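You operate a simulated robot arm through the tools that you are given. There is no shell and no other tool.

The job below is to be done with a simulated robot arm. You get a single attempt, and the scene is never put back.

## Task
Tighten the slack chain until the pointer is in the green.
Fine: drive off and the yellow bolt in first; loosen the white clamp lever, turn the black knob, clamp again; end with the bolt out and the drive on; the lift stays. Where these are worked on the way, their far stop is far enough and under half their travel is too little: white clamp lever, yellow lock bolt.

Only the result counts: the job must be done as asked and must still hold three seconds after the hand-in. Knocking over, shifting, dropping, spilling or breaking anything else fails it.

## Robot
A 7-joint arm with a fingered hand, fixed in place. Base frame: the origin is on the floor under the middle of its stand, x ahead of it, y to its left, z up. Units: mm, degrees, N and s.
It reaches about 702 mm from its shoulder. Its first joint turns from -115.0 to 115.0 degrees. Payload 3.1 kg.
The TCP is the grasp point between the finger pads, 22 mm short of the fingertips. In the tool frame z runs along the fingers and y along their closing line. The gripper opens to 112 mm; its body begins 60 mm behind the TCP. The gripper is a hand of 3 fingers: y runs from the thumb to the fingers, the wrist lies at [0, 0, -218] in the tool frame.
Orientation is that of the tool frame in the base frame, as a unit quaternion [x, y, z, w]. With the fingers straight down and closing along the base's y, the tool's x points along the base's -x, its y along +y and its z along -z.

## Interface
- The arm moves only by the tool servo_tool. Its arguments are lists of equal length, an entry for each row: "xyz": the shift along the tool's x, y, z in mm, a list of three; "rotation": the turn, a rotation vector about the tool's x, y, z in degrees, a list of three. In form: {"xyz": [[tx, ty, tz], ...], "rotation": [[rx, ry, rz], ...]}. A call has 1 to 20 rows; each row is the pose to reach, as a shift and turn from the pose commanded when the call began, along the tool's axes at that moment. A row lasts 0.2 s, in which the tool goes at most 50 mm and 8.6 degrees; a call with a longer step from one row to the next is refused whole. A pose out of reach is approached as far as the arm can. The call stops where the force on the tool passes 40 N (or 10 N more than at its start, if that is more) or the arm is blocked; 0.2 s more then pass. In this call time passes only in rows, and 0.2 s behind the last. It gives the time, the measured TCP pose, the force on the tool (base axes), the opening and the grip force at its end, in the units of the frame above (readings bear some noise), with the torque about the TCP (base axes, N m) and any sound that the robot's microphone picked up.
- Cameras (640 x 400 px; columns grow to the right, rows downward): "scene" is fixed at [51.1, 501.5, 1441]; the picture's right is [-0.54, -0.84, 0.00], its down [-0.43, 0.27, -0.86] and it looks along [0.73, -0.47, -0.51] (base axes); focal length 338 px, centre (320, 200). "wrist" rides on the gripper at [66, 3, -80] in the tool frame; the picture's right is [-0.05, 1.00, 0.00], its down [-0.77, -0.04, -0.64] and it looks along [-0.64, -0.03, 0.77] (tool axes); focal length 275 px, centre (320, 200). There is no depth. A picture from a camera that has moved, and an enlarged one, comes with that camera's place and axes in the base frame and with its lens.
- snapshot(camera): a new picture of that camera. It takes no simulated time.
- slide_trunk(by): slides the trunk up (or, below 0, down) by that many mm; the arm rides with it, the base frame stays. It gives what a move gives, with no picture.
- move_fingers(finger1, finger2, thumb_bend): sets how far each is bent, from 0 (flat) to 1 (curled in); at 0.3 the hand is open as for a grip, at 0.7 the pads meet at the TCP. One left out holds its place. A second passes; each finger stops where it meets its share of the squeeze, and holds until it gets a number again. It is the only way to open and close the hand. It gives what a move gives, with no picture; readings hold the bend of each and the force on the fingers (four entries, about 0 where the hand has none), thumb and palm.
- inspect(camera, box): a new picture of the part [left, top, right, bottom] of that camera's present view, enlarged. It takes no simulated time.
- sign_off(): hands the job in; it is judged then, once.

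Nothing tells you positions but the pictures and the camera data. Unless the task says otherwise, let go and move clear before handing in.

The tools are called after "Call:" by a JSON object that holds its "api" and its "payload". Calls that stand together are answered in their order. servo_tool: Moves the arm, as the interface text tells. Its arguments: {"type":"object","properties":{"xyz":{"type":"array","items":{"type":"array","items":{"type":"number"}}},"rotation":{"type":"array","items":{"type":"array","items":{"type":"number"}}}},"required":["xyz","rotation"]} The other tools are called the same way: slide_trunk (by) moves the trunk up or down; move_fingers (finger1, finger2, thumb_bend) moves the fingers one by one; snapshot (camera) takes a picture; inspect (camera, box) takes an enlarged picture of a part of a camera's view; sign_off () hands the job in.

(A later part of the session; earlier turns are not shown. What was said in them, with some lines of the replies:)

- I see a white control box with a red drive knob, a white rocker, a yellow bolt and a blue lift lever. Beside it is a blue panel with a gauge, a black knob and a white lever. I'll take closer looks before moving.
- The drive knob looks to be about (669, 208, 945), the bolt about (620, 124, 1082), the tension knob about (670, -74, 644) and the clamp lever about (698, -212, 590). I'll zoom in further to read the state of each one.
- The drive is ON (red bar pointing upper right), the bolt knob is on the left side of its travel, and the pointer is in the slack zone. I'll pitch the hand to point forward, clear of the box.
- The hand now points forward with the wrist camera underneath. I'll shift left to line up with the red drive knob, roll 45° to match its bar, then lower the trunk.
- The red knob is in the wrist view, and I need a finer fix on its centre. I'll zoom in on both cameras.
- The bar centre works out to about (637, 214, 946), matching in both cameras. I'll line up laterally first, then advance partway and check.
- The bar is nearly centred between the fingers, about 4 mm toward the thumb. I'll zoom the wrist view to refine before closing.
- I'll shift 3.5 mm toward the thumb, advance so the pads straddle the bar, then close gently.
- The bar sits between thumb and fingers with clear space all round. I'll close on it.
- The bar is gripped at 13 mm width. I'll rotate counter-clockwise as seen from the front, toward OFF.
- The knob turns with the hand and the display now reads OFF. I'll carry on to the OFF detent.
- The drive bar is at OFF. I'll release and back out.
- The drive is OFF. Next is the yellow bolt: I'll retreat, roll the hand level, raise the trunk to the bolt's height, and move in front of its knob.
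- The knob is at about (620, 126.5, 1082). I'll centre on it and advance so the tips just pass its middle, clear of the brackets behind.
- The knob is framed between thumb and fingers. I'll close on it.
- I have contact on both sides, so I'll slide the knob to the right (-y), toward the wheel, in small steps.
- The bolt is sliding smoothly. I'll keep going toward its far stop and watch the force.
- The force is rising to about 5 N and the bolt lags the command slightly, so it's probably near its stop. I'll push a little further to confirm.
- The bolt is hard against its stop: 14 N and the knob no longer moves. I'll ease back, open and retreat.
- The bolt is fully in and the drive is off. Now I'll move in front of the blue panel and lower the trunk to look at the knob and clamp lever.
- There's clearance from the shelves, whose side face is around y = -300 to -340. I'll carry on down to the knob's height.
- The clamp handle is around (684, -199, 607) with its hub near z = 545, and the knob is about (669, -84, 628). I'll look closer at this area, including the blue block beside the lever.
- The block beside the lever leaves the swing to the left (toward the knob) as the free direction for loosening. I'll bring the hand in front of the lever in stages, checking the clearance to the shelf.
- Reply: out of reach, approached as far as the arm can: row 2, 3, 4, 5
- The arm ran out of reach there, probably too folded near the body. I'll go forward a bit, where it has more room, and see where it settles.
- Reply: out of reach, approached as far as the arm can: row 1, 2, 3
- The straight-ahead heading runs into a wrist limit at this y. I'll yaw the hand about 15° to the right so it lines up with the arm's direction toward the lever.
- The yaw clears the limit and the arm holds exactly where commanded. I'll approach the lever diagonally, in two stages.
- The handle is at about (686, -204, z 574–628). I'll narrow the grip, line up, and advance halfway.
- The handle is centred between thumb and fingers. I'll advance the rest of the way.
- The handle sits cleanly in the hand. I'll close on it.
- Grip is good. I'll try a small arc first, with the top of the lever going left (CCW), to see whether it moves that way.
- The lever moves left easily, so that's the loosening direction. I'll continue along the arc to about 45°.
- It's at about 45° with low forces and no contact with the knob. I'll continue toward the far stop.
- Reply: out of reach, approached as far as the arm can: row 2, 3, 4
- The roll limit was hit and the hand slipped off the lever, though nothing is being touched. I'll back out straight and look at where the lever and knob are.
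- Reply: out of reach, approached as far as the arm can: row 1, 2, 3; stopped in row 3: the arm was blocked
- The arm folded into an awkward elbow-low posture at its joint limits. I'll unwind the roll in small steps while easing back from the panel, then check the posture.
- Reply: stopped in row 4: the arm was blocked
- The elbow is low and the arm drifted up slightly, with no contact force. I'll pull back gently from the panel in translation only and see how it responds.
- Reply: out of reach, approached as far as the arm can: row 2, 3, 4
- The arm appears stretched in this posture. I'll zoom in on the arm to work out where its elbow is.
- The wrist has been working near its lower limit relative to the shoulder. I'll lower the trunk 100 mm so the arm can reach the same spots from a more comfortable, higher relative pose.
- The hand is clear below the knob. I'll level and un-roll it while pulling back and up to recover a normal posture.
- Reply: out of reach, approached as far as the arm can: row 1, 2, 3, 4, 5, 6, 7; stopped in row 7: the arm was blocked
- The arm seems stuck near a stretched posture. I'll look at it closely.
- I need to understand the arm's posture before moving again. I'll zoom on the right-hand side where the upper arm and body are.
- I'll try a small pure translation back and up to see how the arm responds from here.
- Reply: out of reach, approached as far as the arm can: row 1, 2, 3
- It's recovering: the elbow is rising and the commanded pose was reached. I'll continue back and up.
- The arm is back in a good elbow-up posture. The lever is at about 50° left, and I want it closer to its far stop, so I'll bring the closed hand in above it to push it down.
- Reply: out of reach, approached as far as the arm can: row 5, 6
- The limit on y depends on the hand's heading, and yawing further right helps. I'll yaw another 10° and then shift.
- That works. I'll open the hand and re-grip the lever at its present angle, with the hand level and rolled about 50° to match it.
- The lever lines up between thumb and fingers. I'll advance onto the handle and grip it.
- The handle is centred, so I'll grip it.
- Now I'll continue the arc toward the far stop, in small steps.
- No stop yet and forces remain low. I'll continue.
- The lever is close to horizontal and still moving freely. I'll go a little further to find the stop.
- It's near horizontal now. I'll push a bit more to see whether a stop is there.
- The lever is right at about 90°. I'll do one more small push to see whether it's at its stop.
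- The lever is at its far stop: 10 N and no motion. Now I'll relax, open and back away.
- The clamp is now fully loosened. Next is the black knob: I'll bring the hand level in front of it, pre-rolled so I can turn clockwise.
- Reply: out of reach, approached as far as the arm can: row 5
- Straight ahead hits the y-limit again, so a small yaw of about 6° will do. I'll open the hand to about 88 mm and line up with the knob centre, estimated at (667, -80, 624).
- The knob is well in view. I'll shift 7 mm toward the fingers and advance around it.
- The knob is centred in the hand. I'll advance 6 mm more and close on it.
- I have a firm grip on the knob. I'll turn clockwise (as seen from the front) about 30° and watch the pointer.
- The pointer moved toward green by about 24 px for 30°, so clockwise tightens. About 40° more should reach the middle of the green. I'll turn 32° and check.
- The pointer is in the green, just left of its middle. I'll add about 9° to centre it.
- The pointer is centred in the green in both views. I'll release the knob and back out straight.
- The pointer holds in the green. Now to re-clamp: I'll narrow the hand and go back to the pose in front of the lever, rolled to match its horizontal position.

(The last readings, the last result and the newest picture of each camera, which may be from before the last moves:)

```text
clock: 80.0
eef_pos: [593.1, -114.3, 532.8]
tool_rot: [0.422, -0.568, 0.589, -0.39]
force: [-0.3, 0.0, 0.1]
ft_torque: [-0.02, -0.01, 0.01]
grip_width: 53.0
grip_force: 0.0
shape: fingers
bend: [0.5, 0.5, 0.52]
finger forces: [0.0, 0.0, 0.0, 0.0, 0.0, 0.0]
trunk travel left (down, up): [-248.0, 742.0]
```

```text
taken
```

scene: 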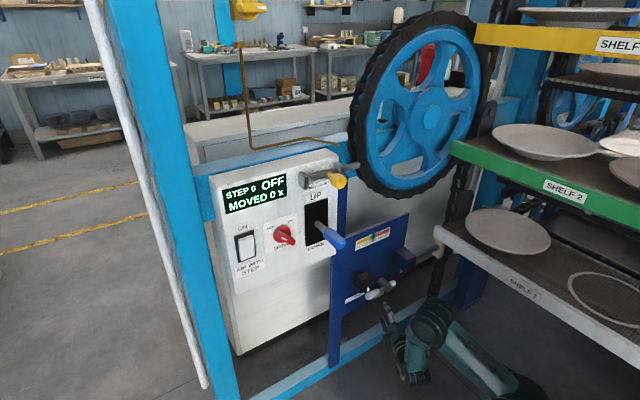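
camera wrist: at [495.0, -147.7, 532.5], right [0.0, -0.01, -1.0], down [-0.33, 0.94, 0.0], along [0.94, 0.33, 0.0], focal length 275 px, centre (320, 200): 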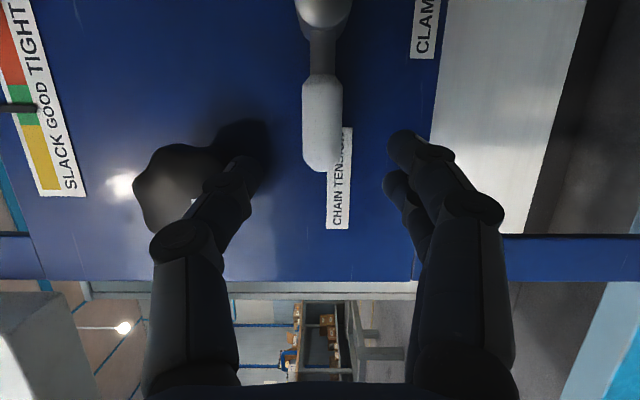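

The lever is centred again. I'll advance and grip it.

Call:
{"api": "servo_tool", "payload": {"xyz": [[0, 0, 20], [0, 0, 45], [0, 0, 70], [0, 0, 90]], "rotation": [[0, 0, 0], [0, 0, 0], [0, 0, 0], [0, 0, 0]]}}

Call:
{"api": "move_fingers", "payload": {"finger1": 0.66, "finger2": 0.66, "thumb_bend": 0.66}}

Call:
{"api": "snapshot", "payload": {"camera": "wrist"}}

```text
clock: 81.0
eef_pos: [677.0, -144.5, 531.5]
tool_rot: [0.42, -0.57, 0.588, -0.39]
force: [0.1, 0.3, 0.4]
ft_torque: [-0.03, 0.03, 0.02]
grip_width: 52.7
grip_force: 0.0
shape: fingers
bend: [0.5, 0.5, 0.52]
finger forces: [0.0, 0.1, 0.1, 0.0, 0.0, 0.0]
trunk travel left (down, up): [-248.0, 742.0]
```

```text
clock: 82.0
eef_pos: [676.7, -144.1, 529.6]
tool_rot: [0.42, -0.57, 0.589, -0.389]
force: [2.7, -1.5, -0.5]
ft_torque: [0.01, -0.02, 0.01]
grip_width: 22.0
grip_force: 4.0
shape: fingers
bend: [0.62, 0.63, 0.64]
finger forces: [2.6, 1.9, 0.0, 0.0, 4.0, 0.0]
trunk travel left (down, up): [-248.0, 742.0]
```

```text
taken
camera wrist: at [578.5, -178.3, 531.1], right [0.0, 0.0, -1.0], down [-0.33, 0.94, 0.0], along [0.94, 0.33, 0.0], focal length 275 px, centre (320, 200)
```

wrist: 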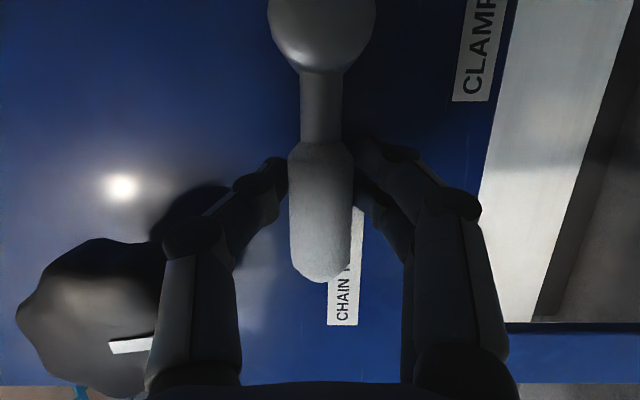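

It's gripped. I'll swing the lever back up toward the clamped (vertical) position, checking along the way.

Call:
{"api": "servo_tool", "payload": {"xyz": [[0.1, -4, 0], [0.4, -8, 0], [1, -11.9, 0.2], [1.8, -15.7, 0.4], [3, -19.6, 0.7], [4.3, -23.3, 1.1]], "rotation": [[0, 0, 4], [0, 0, 8], [0, 0, 12], [0, 0, 16], [0, 0, 20], [0, 0, 24]]}}

Call:
{"api": "snapshot", "payload": {"camera": "wrist"}}

Call:
{"api": "inspect", "payload": {"camera": "scene", "box": [340, 220, 440, 310]}}

```text
clock: 83.4
eef_pos: [677.1, -149.2, 553.0]
tool_rot: [-0.291, 0.644, -0.495, 0.505]
force: [1.2, -3.9, -2.9]
ft_torque: [-0.01, 0.11, -0.03]
grip_width: 22.0
grip_force: 4.4
shape: fingers
bend: [0.62, 0.63, 0.64]
finger forces: [3.2, 1.4, 0.0, 0.0, 4.0, 0.0]
trunk travel left (down, up): [-248.0, 742.0]
```

```text
taken
camera wrist: at [581.1, -177.6, 527.4], right [0.14, 0.38, -0.91], down [-0.35, 0.88, 0.31], along [0.93, 0.28, 0.26], focal length 275 px, centre (320, 200)
```

wrist: 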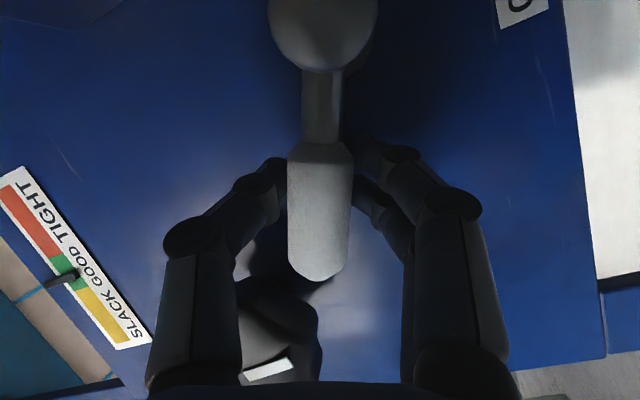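

```text
4.44 times, centred on (390, 265) of scene
camera zoom: at [51.1, 501.5, 1441.0], right [-0.54, -0.84, 0.0], down [-0.43, 0.27, -0.86], along [0.73, -0.47, -0.51], focal length 1500 px, centre (9, -89)
```

zoom: 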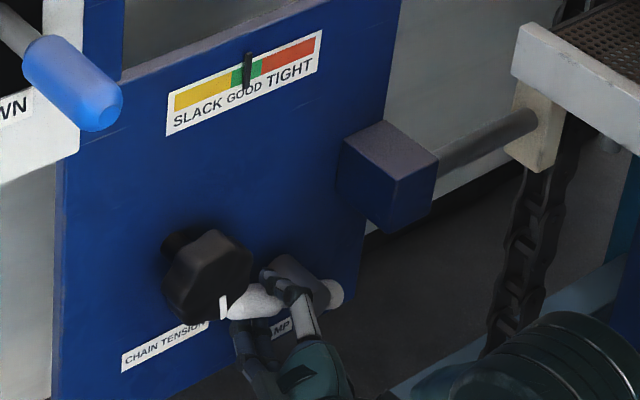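

The lever follows nicely and the pointer stays in the green. I'll continue up.

Call:
{"api": "servo_tool", "payload": {"xyz": [[0, -5.8, 0.8], [0.5, -11.6, 1.7], [1.6, -17.3, 2.9], [3.4, -22.7, 4.2], [5.6, -27.9, 5.6], [8.3, -32.8, 7.2]], "rotation": [[0, 0, 6], [0, 0, 12], [0, 0, 18], [0, 0, 24], [0, 0, 30], [0, 0, 36]]}}

Call:
{"api": "snapshot", "payload": {"camera": "wrist"}}

Call:
{"api": "inspect", "payload": {"camera": "scene", "box": [340, 220, 440, 310]}}

```text
clock: 84.8
eef_pos: [678.0, -168.4, 581.5]
tool_rot: [-0.079, 0.704, -0.314, 0.632]
force: [3.2, -1.6, -6.0]
ft_torque: [0.01, 0.11, -0.02]
grip_width: 22.1
grip_force: 4.0
shape: fingers
bend: [0.62, 0.63, 0.64]
finger forces: [2.9, 2.0, 0.1, 0.1, 3.6, 0.0]
trunk travel left (down, up): [-248.0, 742.0]
```

```text
taken
camera wrist: at [590.9, -172.1, 524.0], right [0.29, 0.81, -0.5], down [-0.46, 0.58, 0.67], along [0.84, 0.04, 0.55], focal length 275 px, centre (320, 200)
```

wrist: 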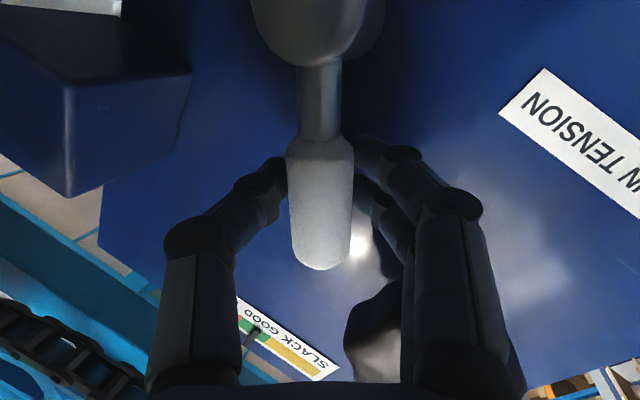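

```text
4.44 times, centred on (390, 265) of scene
camera zoom: at [51.1, 501.5, 1441.0], right [-0.54, -0.84, 0.0], down [-0.43, 0.27, -0.86], along [0.73, -0.47, -0.51], focal length 1500 px, centre (9, -89)
```

zoom: 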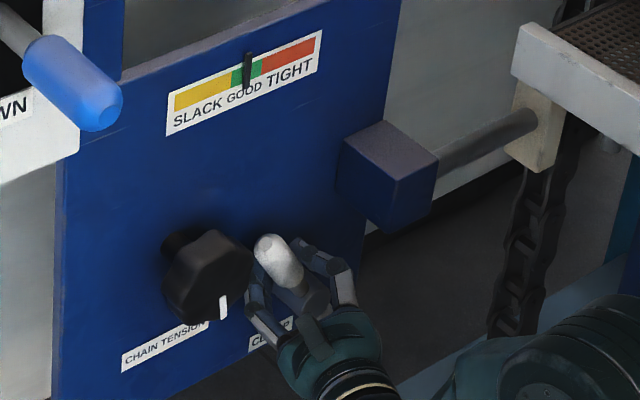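

It's about 30° from vertical now. I'll finish the swing to the clamp stop.

Call:
{"api": "servo_tool", "payload": {"xyz": [[0, -5.8, 1.7], [0.4, -11.4, 3.6], [1.6, -16.9, 5.5], [3.3, -22.3, 7.5], [5.6, -27.4, 9.5], [7.4, -30.6, 10.9]], "rotation": [[0, 0, 6], [0, 0, 12], [0, 0, 18], [0, 0, 24], [0, 0, 30], [0, 0, 33]]}}

Call:
{"api": "snapshot", "payload": {"camera": "wrist"}}

Call:
{"api": "inspect", "payload": {"camera": "scene", "box": [340, 220, 440, 310]}}

```text
clock: 86.2
eef_pos: [677.8, -199.9, 591.8]
tool_rot: [0.125, 0.697, -0.122, 0.696]
force: [3.6, -1.0, -5.3]
ft_torque: [0.03, 0.12, 0.03]
grip_width: 21.0
grip_force: 3.9
shape: fingers
bend: [0.63, 0.62, 0.64]
finger forces: [2.0, 2.5, 0.0, 0.1, 3.8, 0.0]
trunk travel left (down, up): [-248.0, 742.0]
```

```text
taken
camera wrist: at [603.7, -168.9, 526.2], right [0.34, 0.94, 0.05], down [-0.61, 0.18, 0.77], along [0.72, -0.29, 0.63], focal length 275 px, centre (320, 200)
```

wrist: 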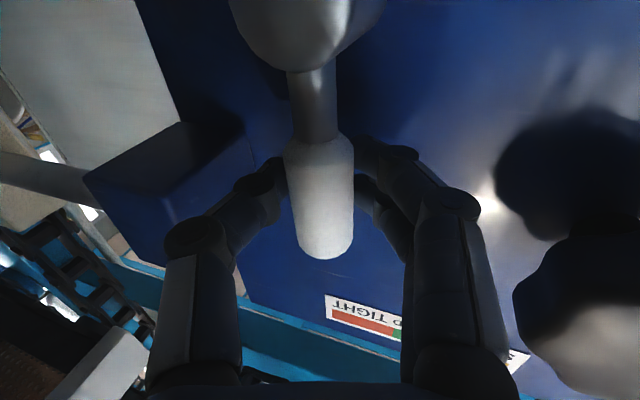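

```text
4.44 times, centred on (390, 265) of scene
camera zoom: at [51.1, 501.5, 1441.0], right [-0.54, -0.84, 0.0], down [-0.43, 0.27, -0.86], along [0.73, -0.47, -0.51], focal length 1500 px, centre (9, -89)
```

zoom: 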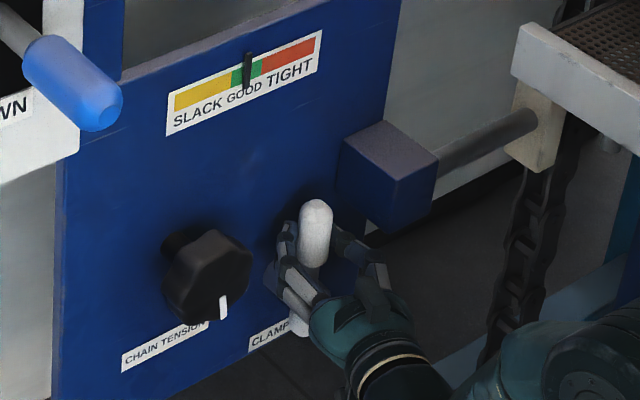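

The lever is back upright, matching its original position. I'll nudge it slightly further to confirm it's against the clamp stop.

Call:
{"api": "servo_tool", "payload": {"xyz": [[0, -3, 1], [0, -6, 2], [0, -9, 3]], "rotation": [[0, 0, 1], [0, 0, 2], [0, 0, 4]]}}

Call:
{"api": "inspect", "payload": {"camera": "scene", "box": [340, 220, 440, 310]}}

```text
clock: 87.0
eef_pos: [679.4, -208.2, 590.5]
tool_rot: [0.147, 0.692, -0.098, 0.7]
force: [4.2, 10.4, -2.0]
ft_torque: [-0.04, 0.08, 0.15]
grip_width: 19.5
grip_force: 3.5
shape: fingers
bend: [0.61, 0.61, 0.66]
finger forces: [3.8, 4.2, 0.1, 0.0, 0.1, 0.0]
trunk travel left (down, up): [-248.0, 742.0]
```

```text
4.44 times, centred on (390, 265) of scene
camera zoom: at [51.1, 501.5, 1441.0], right [-0.54, -0.84, 0.0], down [-0.43, 0.27, -0.86], along [0.73, -0.47, -0.51], focal length 1500 px, centre (9, -89)
```

zoom: 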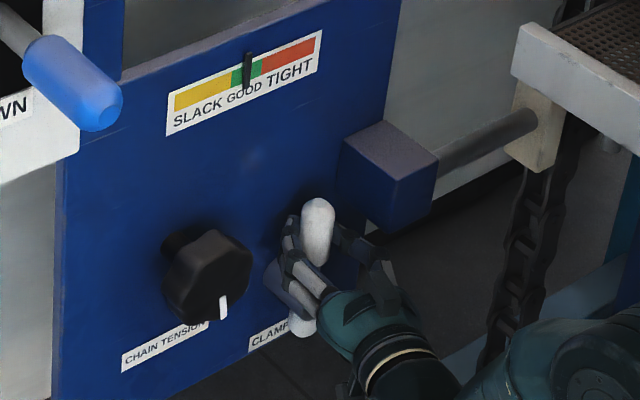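

It's against the clamp stop: 10 N and at the same spot as originally. I'll relax, open and retreat.

Call:
{"api": "servo_tool", "payload": {"xyz": [[0, 3, 0], [0, 6, 0]], "rotation": [[0, 0, -1], [0, 0, -3]]}}

Call:
{"api": "move_fingers", "payload": {"finger1": 0.5, "finger2": 0.5, "thumb_bend": 0.52}}

Call:
{"api": "servo_tool", "payload": {"xyz": [[0, 0, -20], [0, 0, -45], [0, 0, -70], [0, 0, -95]], "rotation": [[0, 0, 0], [0, 0, 0], [0, 0, 0], [0, 0, 0]]}}

Call:
{"api": "snapshot", "payload": {"camera": "scene"}}

Call:
{"api": "inspect", "payload": {"camera": "scene", "box": [340, 220, 440, 310]}}

```text
clock: 87.6
eef_pos: [679.6, -205.6, 593.3]
tool_rot: [0.131, 0.695, -0.119, 0.697]
force: [2.6, 2.1, -1.0]
ft_torque: [0.0, -0.02, 0.05]
grip_width: 19.0
grip_force: 2.3
shape: fingers
bend: [0.62, 0.62, 0.65]
finger forces: [2.2, 2.3, 0.1, 0.1, 1.5, 0.0]
trunk travel left (down, up): [-248.0, 742.0]
```

```text
clock: 88.6
eef_pos: [680.1, -203.2, 592.5]
tool_rot: [0.129, 0.696, -0.117, 0.697]
force: [-0.9, 0.4, 0.7]
ft_torque: [-0.02, 0.03, 0.0]
grip_width: 51.7
grip_force: 0.0
shape: fingers
bend: [0.5, 0.5, 0.52]
finger forces: [0.0, 0.0, 0.1, 0.0, 0.0, 0.0]
trunk travel left (down, up): [-248.0, 742.0]
```

```text
clock: 89.6
eef_pos: [590.1, -171.8, 593.2]
tool_rot: [0.13, 0.696, -0.117, 0.697]
force: [0.7, -0.1, 1.2]
ft_torque: [0.02, 0.0, 0.01]
grip_width: 51.8
grip_force: 0.0
shape: fingers
bend: [0.5, 0.5, 0.52]
finger forces: [0.0, 0.0, 0.1, 0.1, 0.1, 0.0]
trunk travel left (down, up): [-248.0, 742.0]
```

```text
taken
```

scene: 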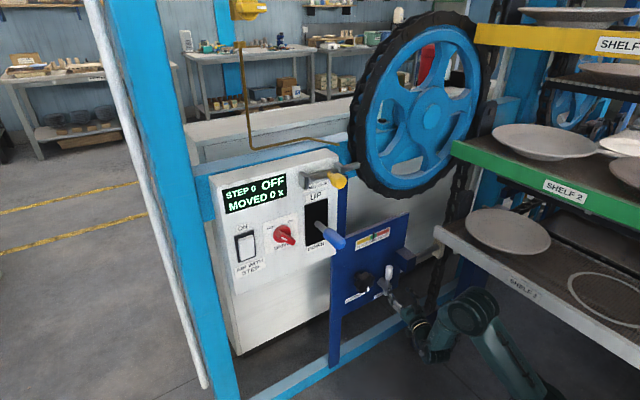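

```text
4.44 times, centred on (390, 265) of scene
camera zoom: at [51.1, 501.5, 1441.0], right [-0.54, -0.84, 0.0], down [-0.43, 0.27, -0.86], along [0.73, -0.47, -0.51], focal length 1500 px, centre (9, -89)
```

zoom: 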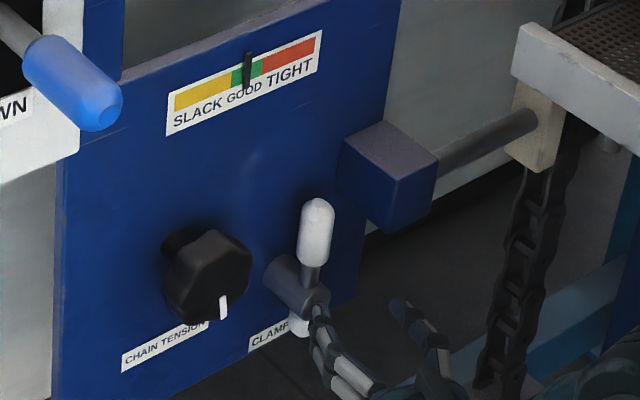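

Clamped, with the pointer still in the green. Next I'll withdraw, straighten the hand and raise the trunk to the bolt's height.

Call:
{"api": "servo_tool", "payload": {"xyz": [[0, 13, -20], [0, 26, -40], [0, 39, -58], [0, 53, -78], [0, 66, -97], [0, 79, -116], [0, 92, -136], [0, 105, -155]], "rotation": [[-1, 0, 0], [-3, 0, 0], [-6, 0, 0], [-9, 0, 0], [-12, 0, 0], [-15, 0, 0], [-18, 0, 0], [-20, 0, 0]]}}

Call:
{"api": "snapshot", "payload": {"camera": "scene"}}

```text
clock: 91.4
eef_pos: [480.3, -21.6, 596.6]
tool_rot: [0.007, 0.705, 0.006, 0.709]
force: [0.0, -0.1, 0.7]
ft_torque: [0.03, 0.02, -0.01]
grip_width: 51.9
grip_force: 0.1
shape: fingers
bend: [0.5, 0.5, 0.52]
finger forces: [0.0, 0.0, 0.0, 0.0, 0.0, 0.0]
trunk travel left (down, up): [-248.0, 742.0]
```

```text
taken
```

scene: 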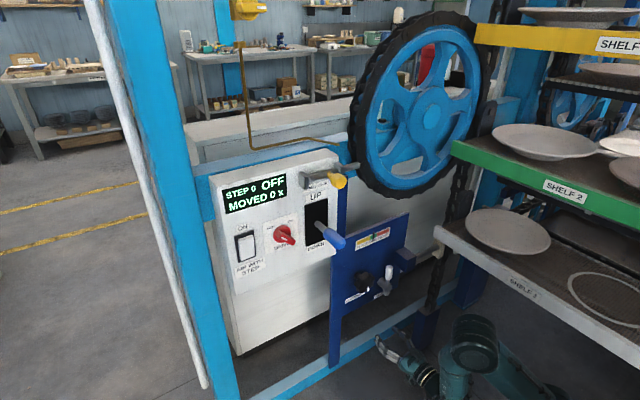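

The area is clear. I'll raise the trunk in two steps.

Call:
{"api": "slide_trunk", "payload": {"by": 250}}

Call:
{"api": "slide_trunk", "payload": {"by": 236}}

Call:
{"api": "snapshot", "payload": {"camera": "scene"}}

Call:
{"api": "snapshot", "payload": {"camera": "wrist"}}

```text
clock: 94.0
eef_pos: [481.3, -22.1, 846.8]
tool_rot: [0.007, 0.705, 0.006, 0.709]
force: [0.4, 0.2, 0.3]
ft_torque: [0.03, 0.0, -0.01]
grip_width: 51.5
grip_force: 0.1
shape: fingers
bend: [0.5, 0.5, 0.52]
finger forces: [0.0, 0.1, 0.0, 0.0, 0.1, 0.0]
trunk travel left (down, up): [-498.0, 492.0]
```

```text
clock: 96.5
eef_pos: [480.4, -20.9, 1081.9]
tool_rot: [0.006, 0.705, 0.006, 0.709]
force: [-0.2, -1.0, -1.3]
ft_torque: [0.04, 0.0, -0.02]
grip_width: 51.9
grip_force: 0.1
shape: fingers
bend: [0.5, 0.5, 0.52]
finger forces: [0.1, 0.0, 0.0, 0.1, 0.0, 0.1]
trunk travel left (down, up): [-734.0, 256.0]
```

```text
taken
```

scene: 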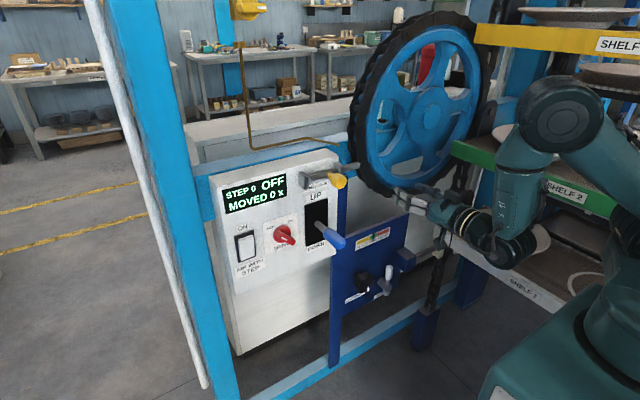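

```text
taken
camera wrist: at [400.8, -16.1, 1015.7], right [0.0, 1.0, 0.06], down [-0.64, -0.05, 0.77], along [0.77, -0.04, 0.64], focal length 275 px, centre (320, 200)
```

wrist: 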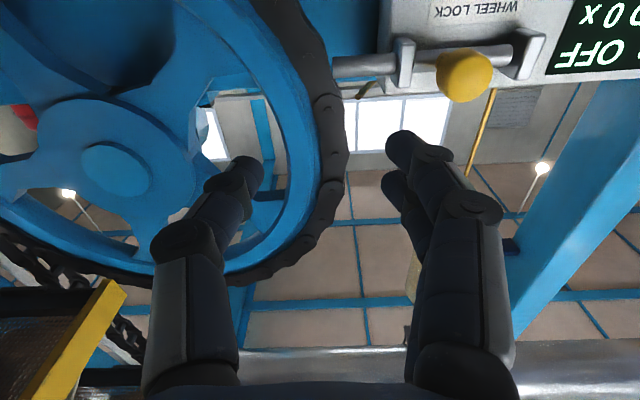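

The bolt knob is at y ≈ 85. I'll line up with it and advance as before.

Call:
{"api": "move_fingers", "payload": {"finger1": 0.47, "finger2": 0.47, "thumb_bend": 0.47}}

Call:
{"api": "servo_tool", "payload": {"xyz": [[0, 35, 0], [0, 70, 0], [-1, 105, 0], [-1, 105, 30], [-1, 105, 60]], "rotation": [[0, 0, 0], [0, 0, 0], [0, 0, -1], [0, 0, -1], [0, 0, -1]]}}

Call:
{"api": "snapshot", "payload": {"camera": "wrist"}}

Call:
{"api": "inspect", "payload": {"camera": "scene", "box": [260, 130, 400, 240]}}

```text
clock: 97.5
eef_pos: [480.9, -20.4, 1081.5]
tool_rot: [0.006, 0.705, 0.005, 0.709]
force: [-0.1, 0.6, -0.4]
ft_torque: [0.03, 0.0, 0.01]
grip_width: 63.2
grip_force: 0.0
shape: fingers
bend: [0.47, 0.47, 0.47]
finger forces: [0.1, 0.0, 0.0, 0.1, 0.1, 0.0]
trunk travel left (down, up): [-734.0, 256.0]
```

```text
clock: 98.7
eef_pos: [543.9, 85.2, 1085.1]
tool_rot: [0.0, 0.705, 0.0, 0.709]
force: [0.1, 0.1, 0.5]
ft_torque: [0.0, -0.05, -0.02]
grip_width: 62.9
grip_force: 0.1
shape: fingers
bend: [0.47, 0.47, 0.47]
finger forces: [0.1, 0.0, 0.0, 0.1, 0.0, 0.1]
trunk travel left (down, up): [-734.0, 256.0]
```

```text
taken
camera wrist: at [464.1, 88.5, 1018.1], right [0.0, 1.0, 0.05], down [-0.64, -0.04, 0.77], along [0.77, -0.03, 0.64], focal length 275 px, centre (320, 200)
```

wrist: 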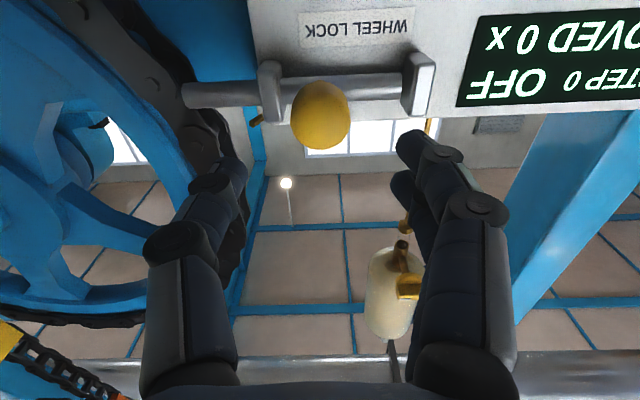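

```text
3.64 times, centred on (330, 185) of scene
camera zoom: at [51.1, 501.5, 1441.0], right [-0.54, -0.84, 0.0], down [-0.43, 0.27, -0.86], along [0.73, -0.47, -0.51], focal length 1227 px, centre (284, 254)
```

zoom: 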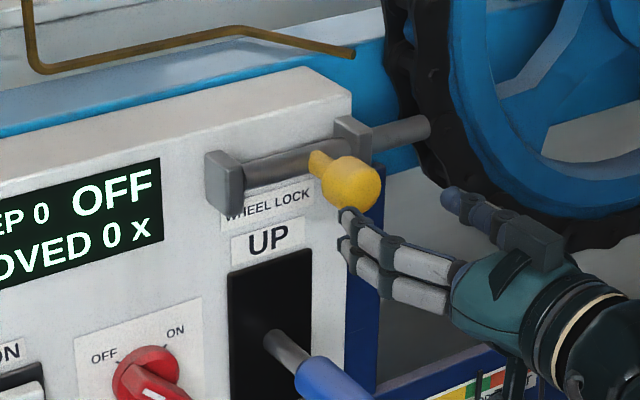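

The knob is centred. I'll advance and grip it.

Call:
{"api": "servo_tool", "payload": {"xyz": [[1, 0, 20], [2, 0, 40], [2, 0, 61]], "rotation": [[0, 0, 0], [0, 0, 0], [0, 0, 0]]}}

Call:
{"api": "move_fingers", "payload": {"finger1": 0.62, "finger2": 0.62, "thumb_bend": 0.62}}

Call:
{"api": "snapshot", "payload": {"camera": "wrist"}}

```text
clock: 99.5
eef_pos: [603.3, 85.4, 1084.0]
tool_rot: [0.001, 0.705, -0.001, 0.709]
force: [0.2, 0.3, -0.4]
ft_torque: [-0.04, -0.02, -0.02]
grip_width: 63.0
grip_force: 0.0
shape: fingers
bend: [0.47, 0.47, 0.47]
finger forces: [0.1, 0.1, 0.1, 0.0, 0.0, 0.0]
trunk travel left (down, up): [-734.0, 256.0]
```

```text
clock: 100.5
eef_pos: [602.0, 85.0, 1083.9]
tool_rot: [0.0, 0.706, 0.001, 0.709]
force: [2.0, -0.4, 0.1]
ft_torque: [-0.03, 0.0, 0.02]
grip_width: 29.2
grip_force: 2.4
shape: fingers
bend: [0.6, 0.61, 0.6]
finger forces: [1.4, 0.9, 0.0, 0.2, 2.5, 0.0]
trunk travel left (down, up): [-734.0, 256.0]
```

```text
taken
camera wrist: at [523.1, 89.2, 1017.4], right [0.0, 1.0, 0.05], down [-0.64, -0.04, 0.77], along [0.77, -0.03, 0.64], focal length 275 px, centre (320, 200)
```

wrist: 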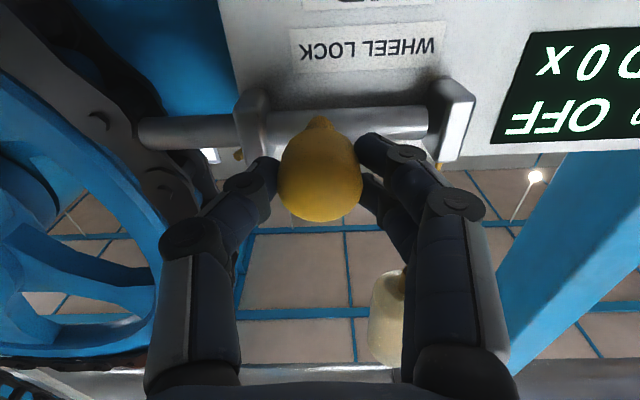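

Now I'll slide the bolt back out to the left (+y), in small steps.

Call:
{"api": "servo_tool", "payload": {"xyz": [[0, 5, 0], [0, 10, 0], [0, 15, 0], [0, 20, 0], [0, 25, 0], [0, 30, 0], [0, 35, 0], [0, 39, 0]], "rotation": [[0, 0, 0], [0, 0, 0], [0, 0, 0], [0, 0, 0], [0, 0, 0], [0, 0, 0], [0, 0, 0], [0, 0, 0]]}}

Call:
{"api": "snapshot", "payload": {"camera": "wrist"}}

Call:
{"api": "inspect", "payload": {"camera": "scene", "box": [260, 130, 400, 240]}}

```text
clock: 102.3
eef_pos: [601.9, 124.3, 1084.3]
tool_rot: [0.0, 0.705, 0.001, 0.709]
force: [1.2, 0.4, 1.0]
ft_torque: [-0.02, 0.0, 0.04]
grip_width: 28.9
grip_force: 2.9
shape: fingers
bend: [0.6, 0.61, 0.6]
finger forces: [1.7, 1.2, 0.0, 0.0, 2.3, 0.0]
trunk travel left (down, up): [-734.0, 256.0]
```

```text
taken
camera wrist: at [522.1, 128.0, 1017.0], right [0.0, 1.0, 0.05], down [-0.64, -0.04, 0.77], along [0.77, -0.03, 0.64], focal length 275 px, centre (320, 200)
```

wrist: 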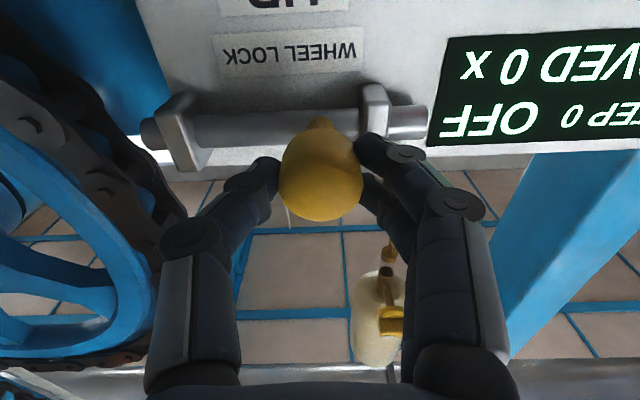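

```text
3.64 times, centred on (330, 185) of scene
camera zoom: at [51.1, 501.5, 1441.0], right [-0.54, -0.84, 0.0], down [-0.43, 0.27, -0.86], along [0.73, -0.47, -0.51], focal length 1227 px, centre (284, 254)
```

zoom: 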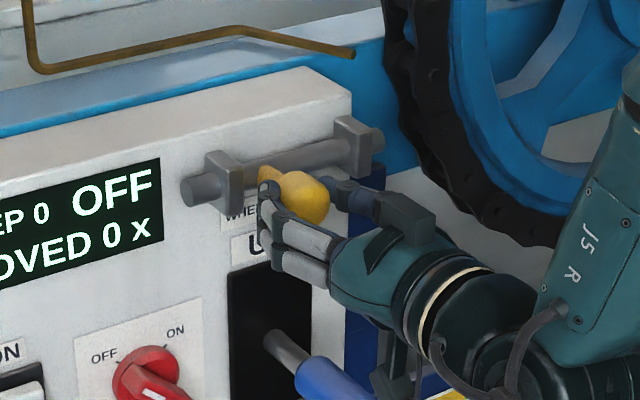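

It's nearly at the original out position. I'll push a few millimetres more to reach the stop.

Call:
{"api": "servo_tool", "payload": {"xyz": [[0, 3, 0], [0, 6, 0], [0, 9, 0], [0, 12, 0]], "rotation": [[0, 0, 0], [0, 0, 0], [0, 0, 0], [0, 0, 0]]}}

Call:
{"api": "snapshot", "payload": {"camera": "wrist"}}

Call:
{"api": "inspect", "payload": {"camera": "scene", "box": [260, 130, 400, 240]}}

```text
clock: 103.3
eef_pos: [602.2, 132.3, 1083.2]
tool_rot: [0.002, 0.706, -0.001, 0.708]
force: [-0.9, -8.0, 0.7]
ft_torque: [-0.01, -0.04, -0.21]
grip_width: 32.3
grip_force: 4.8
shape: fingers
bend: [0.62, 0.62, 0.58]
finger forces: [0.0, 0.1, 0.0, 0.0, 8.2, 0.0]
trunk travel left (down, up): [-734.0, 256.0]
```

```text
taken
camera wrist: at [522.0, 136.3, 1017.3], right [0.0, 1.0, 0.05], down [-0.64, -0.04, 0.77], along [0.77, -0.03, 0.64], focal length 275 px, centre (320, 200)
```

wrist: 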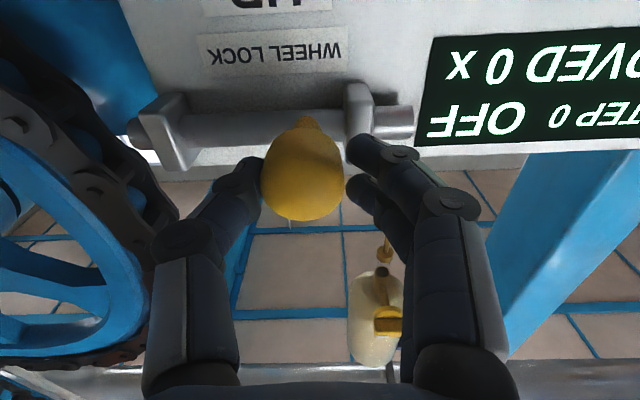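

```text
3.64 times, centred on (330, 185) of scene
camera zoom: at [51.1, 501.5, 1441.0], right [-0.54, -0.84, 0.0], down [-0.43, 0.27, -0.86], along [0.73, -0.47, -0.51], focal length 1227 px, centre (284, 254)
```

zoom: 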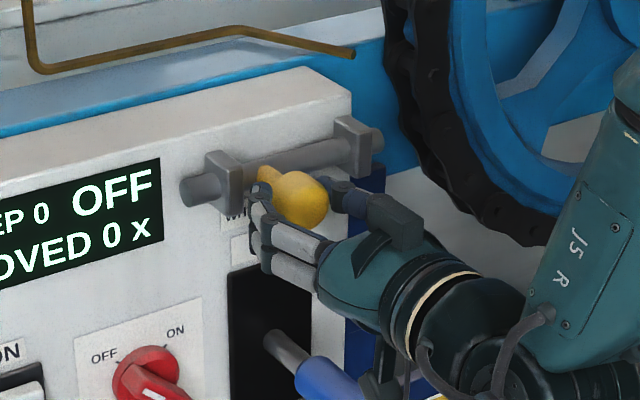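

The bolt is fully out, at its stop. I'll relax, release and back away.

Call:
{"api": "servo_tool", "payload": {"xyz": [[0, -3, 0], [0, -6, 0]], "rotation": [[0, 0, 0], [0, 0, 0]]}}

Call:
{"api": "move_fingers", "payload": {"finger1": 0.47, "finger2": 0.47, "thumb_bend": 0.47}}

Call:
{"api": "servo_tool", "payload": {"xyz": [[0, 0, -30], [0, 0, -65], [0, 0, -100], [0, 0, -118]], "rotation": [[0, 0, 0], [0, 0, 0], [0, 0, 0], [0, 0, 0]]}}

Call:
{"api": "inspect", "payload": {"camera": "scene", "box": [260, 130, 400, 240]}}

```text
clock: 103.9
eef_pos: [602.1, 129.6, 1084.0]
tool_rot: [0.001, 0.705, 0.0, 0.709]
force: [-1.0, -3.9, -0.8]
ft_torque: [0.0, 0.01, -0.09]
grip_width: 29.3
grip_force: 2.5
shape: fingers
bend: [0.62, 0.62, 0.59]
finger forces: [0.4, 0.0, 0.0, 0.0, 4.5, 0.0]
trunk travel left (down, up): [-734.0, 256.0]
```

```text
clock: 104.9
eef_pos: [601.4, 129.2, 1082.5]
tool_rot: [0.001, 0.705, -0.001, 0.709]
force: [-0.2, -0.3, 0.8]
ft_torque: [-0.03, -0.01, 0.03]
grip_width: 62.8
grip_force: 0.0
shape: fingers
bend: [0.47, 0.47, 0.47]
finger forces: [0.0, 0.1, 0.0, 0.0, 0.1, 0.2]
trunk travel left (down, up): [-734.0, 256.0]
```

```text
clock: 105.9
eef_pos: [481.9, 128.4, 1083.6]
tool_rot: [0.001, 0.704, 0.0, 0.71]
force: [-0.4, 0.4, 0.6]
ft_torque: [0.0, -0.04, 0.01]
grip_width: 63.2
grip_force: 0.1
shape: fingers
bend: [0.47, 0.47, 0.47]
finger forces: [0.0, 0.1, 0.0, 0.0, 0.0, 0.0]
trunk travel left (down, up): [-734.0, 256.0]
```

```text
3.64 times, centred on (330, 185) of scene
camera zoom: at [51.1, 501.5, 1441.0], right [-0.54, -0.84, 0.0], down [-0.43, 0.27, -0.86], along [0.73, -0.47, -0.51], focal length 1227 px, centre (284, 254)
```

zoom: 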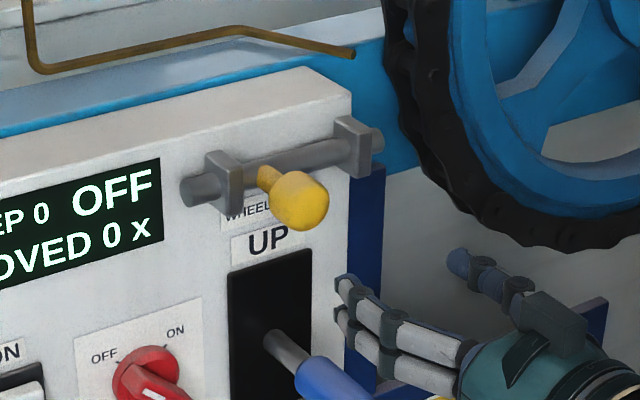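

The bolt is out. Next is the drive: I'll shift left, roll to match the bar at OFF, and lower to its height.

Call:
{"api": "servo_tool", "payload": {"xyz": [[0, 14, 0], [0, 28, 0], [0, 42, 0], [0, 57, 0], [0, 71, 0], [0, 85, 0]], "rotation": [[0, 0, -8], [0, 0, -16], [0, 0, -24], [0, 0, -32], [0, 0, -40], [0, 0, -46]]}}

Call:
{"api": "slide_trunk", "payload": {"by": -138}}

Call:
{"api": "snapshot", "payload": {"camera": "wrist"}}

Call:
{"api": "snapshot", "payload": {"camera": "scene"}}

```text
clock: 107.3
eef_pos: [482.3, 216.1, 1083.9]
tool_rot: [-0.276, 0.649, -0.278, 0.652]
force: [0.0, 0.1, 0.4]
ft_torque: [-0.03, -0.01, -0.02]
grip_width: 63.4
grip_force: 0.0
shape: fingers
bend: [0.47, 0.47, 0.47]
finger forces: [0.0, 0.1, 0.1, 0.1, 0.0, 0.0]
trunk travel left (down, up): [-734.0, 256.0]
```

```text
clock: 108.9
eef_pos: [483.7, 213.9, 946.0]
tool_rot: [-0.275, 0.649, -0.277, 0.653]
force: [0.3, -0.4, 1.5]
ft_torque: [-0.02, 0.0, -0.01]
grip_width: 63.5
grip_force: 0.1
shape: fingers
bend: [0.47, 0.47, 0.47]
finger forces: [0.0, 0.1, 0.0, 0.0, 0.0, 0.0]
trunk travel left (down, up): [-596.0, 394.0]
```

```text
taken
camera wrist: at [403.1, 169.6, 897.2], right [0.0, 0.73, -0.69], down [-0.64, 0.53, 0.56], along [0.77, 0.44, 0.47], focal length 275 px, centre (320, 200)
```

wrist: 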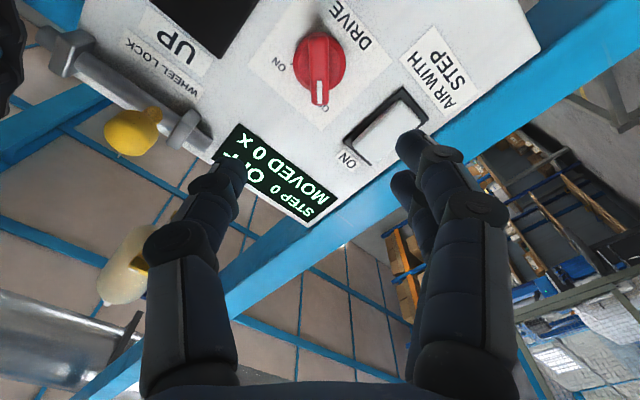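

```text
taken
```

scene: 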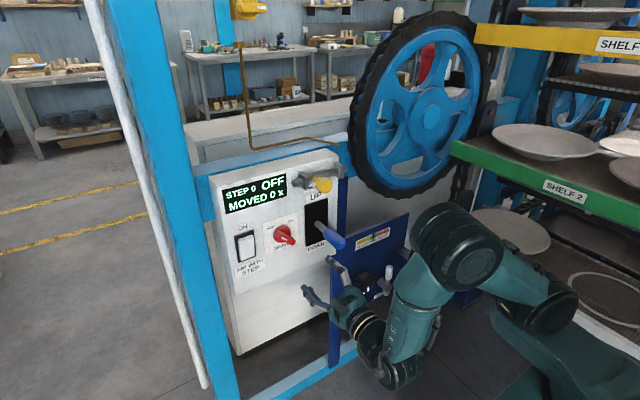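

The bar is aligned with the hand. I'll advance in two stages.

Call:
{"api": "servo_tool", "payload": {"xyz": [[0, 0, 35], [0, 0, 70], [0, 0, 90]], "rotation": [[0, 0, 0], [0, 0, 0], [0, 0, 0]]}}

Call:
{"api": "inspect", "payload": {"camera": "wrist", "box": [200, 40, 440, 240]}}

```text
clock: 109.7
eef_pos: [573.9, 215.0, 947.1]
tool_rot: [-0.275, 0.649, -0.278, 0.652]
force: [-0.6, 0.4, 0.0]
ft_torque: [-0.03, -0.02, 0.0]
grip_width: 63.3
grip_force: 0.1
shape: fingers
bend: [0.47, 0.47, 0.47]
finger forces: [0.0, 0.0, 0.0, 0.0, 0.0, 0.0]
trunk travel left (down, up): [-596.0, 394.0]
```

```text
2.00 times, centred on (320, 140) of wrist
camera zoom: at [494.0, 169.5, 898.1], right [0.0, 0.73, -0.69], down [-0.64, 0.53, 0.56], along [0.77, 0.44, 0.47], focal length 551 px, centre (320, 320)
```

zoom: 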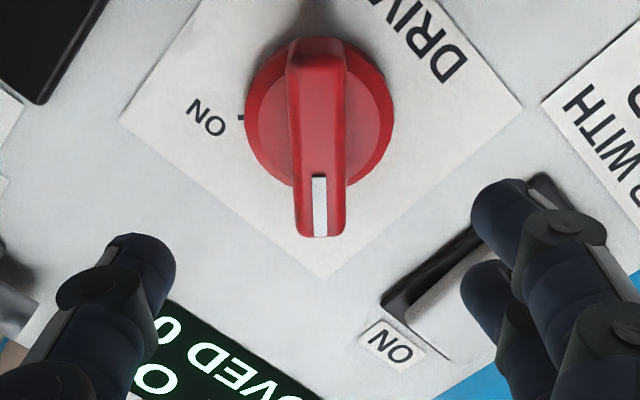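

It's well centred. I'll do the final advance and grip the bar.

Call:
{"api": "servo_tool", "payload": {"xyz": [[0, 0, 20], [0, 0, 40], [0, 0, 53]], "rotation": [[0, 0, 0], [0, 0, 0], [0, 0, 0]]}}

Call:
{"api": "move_fingers", "payload": {"finger1": 0.7, "finger2": 0.7, "thumb_bend": 0.7}}

Call:
{"api": "snapshot", "payload": {"camera": "wrist"}}

```text
clock: 110.5
eef_pos: [628.4, 214.4, 945.7]
tool_rot: [-0.275, 0.649, -0.277, 0.652]
force: [0.3, 0.5, -0.2]
ft_torque: [0.01, -0.01, 0.0]
grip_width: 63.2
grip_force: 0.1
shape: fingers
bend: [0.47, 0.47, 0.47]
finger forces: [0.0, 0.1, 0.0, 0.0, 0.1, 0.1]
trunk travel left (down, up): [-596.0, 394.0]
```

```text
clock: 111.5
eef_pos: [626.7, 214.2, 945.5]
tool_rot: [-0.276, 0.649, -0.277, 0.652]
force: [1.0, 0.7, 1.1]
ft_torque: [0.0, -0.03, 0.04]
grip_width: 13.4
grip_force: 4.9
shape: fingers
bend: [0.66, 0.66, 0.67]
finger forces: [2.4, 2.1, 0.0, 0.1, 5.3, 0.0]
trunk travel left (down, up): [-596.0, 394.0]
```

```text
taken
camera wrist: at [547.0, 169.5, 897.4], right [0.0, 0.73, -0.69], down [-0.64, 0.53, 0.56], along [0.77, 0.43, 0.47], focal length 275 px, centre (320, 200)
```

wrist: 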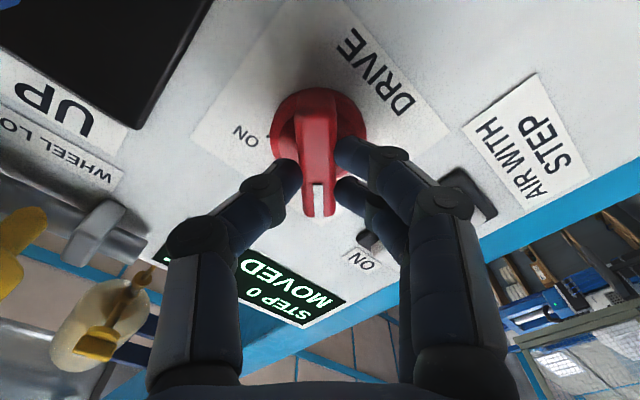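

Everything else is set, so I'll turn the drive clockwise back to ON.

Call:
{"api": "servo_tool", "payload": {"xyz": [[0, 0, 0], [0, 0, 0], [0, 0, 0], [0, 0, 0], [0, 0, 0], [0, 0, 0], [0, 0, 0], [0, 0, 0], [0, 0, 0], [0, 0, 0], [0, 0, 0], [0, 0, 0]], "rotation": [[0, 0, 7.5], [0, 0, 15], [0, 0, 22.5], [0, 0, 30], [0, 0, 37.5], [0, 0, 45], [0, 0, 52.5], [0, 0, 60], [0, 0, 67.5], [0, 0, 75], [0, 0, 83], [0, 0, 91]]}}

Call:
{"api": "snapshot", "payload": {"camera": "wrist"}}

Call:
{"api": "inspect", "payload": {"camera": "scene", "box": [210, 150, 370, 270]}}

```text
clock: 114.1
eef_pos: [626.3, 213.6, 945.8]
tool_rot: [0.273, 0.651, 0.272, 0.654]
force: [0.6, -3.9, 4.8]
ft_torque: [-0.04, -0.06, -0.09]
grip_width: 13.1
grip_force: 4.4
shape: fingers
bend: [0.67, 0.67, 0.67]
finger forces: [2.0, 2.6, 0.1, 0.1, 5.1, 0.0]
trunk travel left (down, up): [-596.0, 394.0]
```

```text
taken
camera wrist: at [546.8, 263.0, 902.0], right [0.0, 0.67, 0.74], down [-0.64, -0.57, 0.51], along [0.77, -0.47, 0.43], focal length 275 px, centre (320, 200)
```

wrist: 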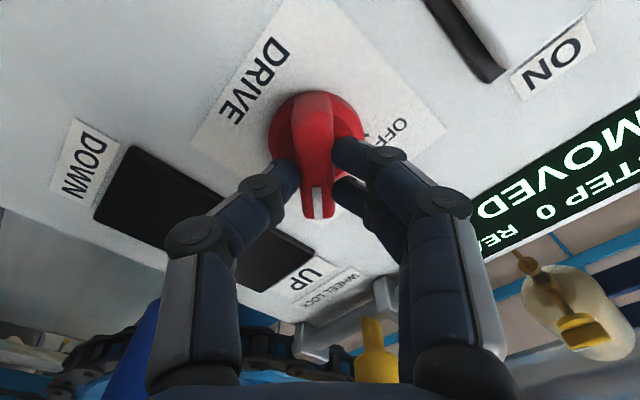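

```text
3.33 times, centred on (290, 210) of scene
camera zoom: at [51.1, 501.5, 1441.0], right [-0.54, -0.84, 0.0], down [-0.43, 0.27, -0.86], along [0.73, -0.47, -0.51], focal length 1125 px, centre (420, 167)
```

zoom: 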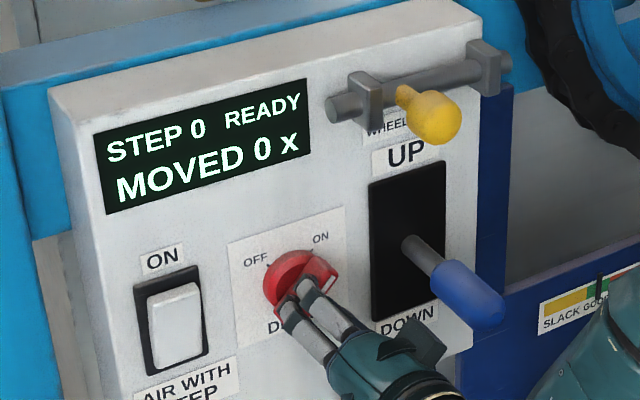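

The display now reads READY. I'll release the knob and move clear.

Call:
{"api": "move_fingers", "payload": {"finger1": 0.48, "finger2": 0.48, "thumb_bend": 0.48}}

Call:
{"api": "servo_tool", "payload": {"xyz": [[0, 0, -30], [0, 0, -65], [0, 0, -100], [0, 0, -135]], "rotation": [[0, 0, 0], [0, 0, 0], [0, 0, 0], [0, 0, 0]]}}

Call:
{"api": "snapshot", "payload": {"camera": "scene"}}

Call:
{"api": "inspect", "payload": {"camera": "scene", "box": [210, 150, 370, 270]}}

Call:
{"api": "inspect", "payload": {"camera": "scene", "box": [340, 220, 440, 310]}}

```text
clock: 115.1
eef_pos: [626.2, 214.6, 946.0]
tool_rot: [0.271, 0.651, 0.271, 0.655]
force: [0.2, -0.2, 0.8]
ft_torque: [-0.02, 0.02, 0.03]
grip_width: 60.2
grip_force: 0.0
shape: fingers
bend: [0.48, 0.48, 0.48]
finger forces: [0.0, 0.1, 0.1, 0.0, 0.0, 0.1]
trunk travel left (down, up): [-596.0, 394.0]
```

```text
clock: 116.1
eef_pos: [490.4, 214.4, 945.3]
tool_rot: [0.27, 0.651, 0.271, 0.655]
force: [-0.1, -0.8, -0.1]
ft_torque: [0.01, -0.01, -0.02]
grip_width: 60.3
grip_force: 0.0
shape: fingers
bend: [0.48, 0.48, 0.48]
finger forces: [0.0, 0.0, 0.0, 0.0, 0.0, 0.1]
trunk travel left (down, up): [-596.0, 394.0]
```

```text
taken
```

scene: 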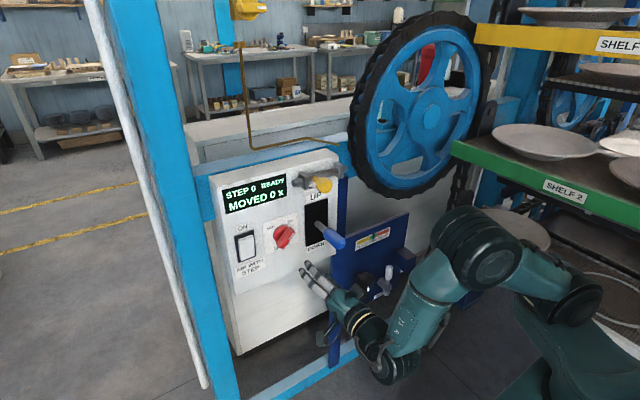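

```text
3.33 times, centred on (290, 210) of scene
camera zoom: at [51.1, 501.5, 1441.0], right [-0.54, -0.84, 0.0], down [-0.43, 0.27, -0.86], along [0.73, -0.47, -0.51], focal length 1125 px, centre (420, 167)
```

zoom: 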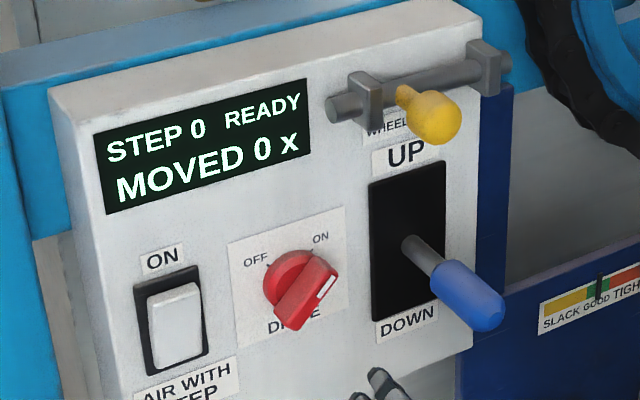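

```text
4.44 times, centred on (390, 265) of scene
camera zoom: at [51.1, 501.5, 1441.0], right [-0.54, -0.84, 0.0], down [-0.43, 0.27, -0.86], along [0.73, -0.47, -0.51], focal length 1500 px, centre (9, -89)
```

zoom: 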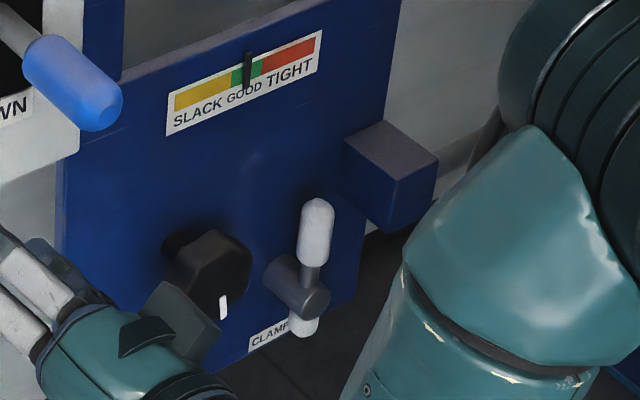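

All done: the drive is ON, the bolt is out, the clamp is upright, the pointer is in the green and the lift is untouched. The display reads READY and the hand is clear, so I'm handing in.

Call:
{"api": "sign_off", "payload": {}}

```text
The job is handed in.
```

The chain is tightened: the pointer sits in the middle of the green, and I handed the job in with the display reading READY. I don't have the judged result.

- **Drive:** I turned it off before the adjustment and back on at the end.
- **Yellow bolt:** I slid it in to its stop first, then back out to its stop once the clamp was set.
- **White clamp lever:** I swung it about 90° to its far stop to loosen it. Afterwards I returned it upright against its clamp stop. The pointer stayed in the green when it was clamped.
- **Black knob:** I turned it clockwise about 71°.
- **Lift lever:** I never touched it.

While first loosening the clamp, the arm hit a reach limit and the hand slipped off the lever. I saw no contact force or movement of anything else, and I re-gripped and finished the swing. The hand was open and about 110 mm clear of the panel at hand-in.
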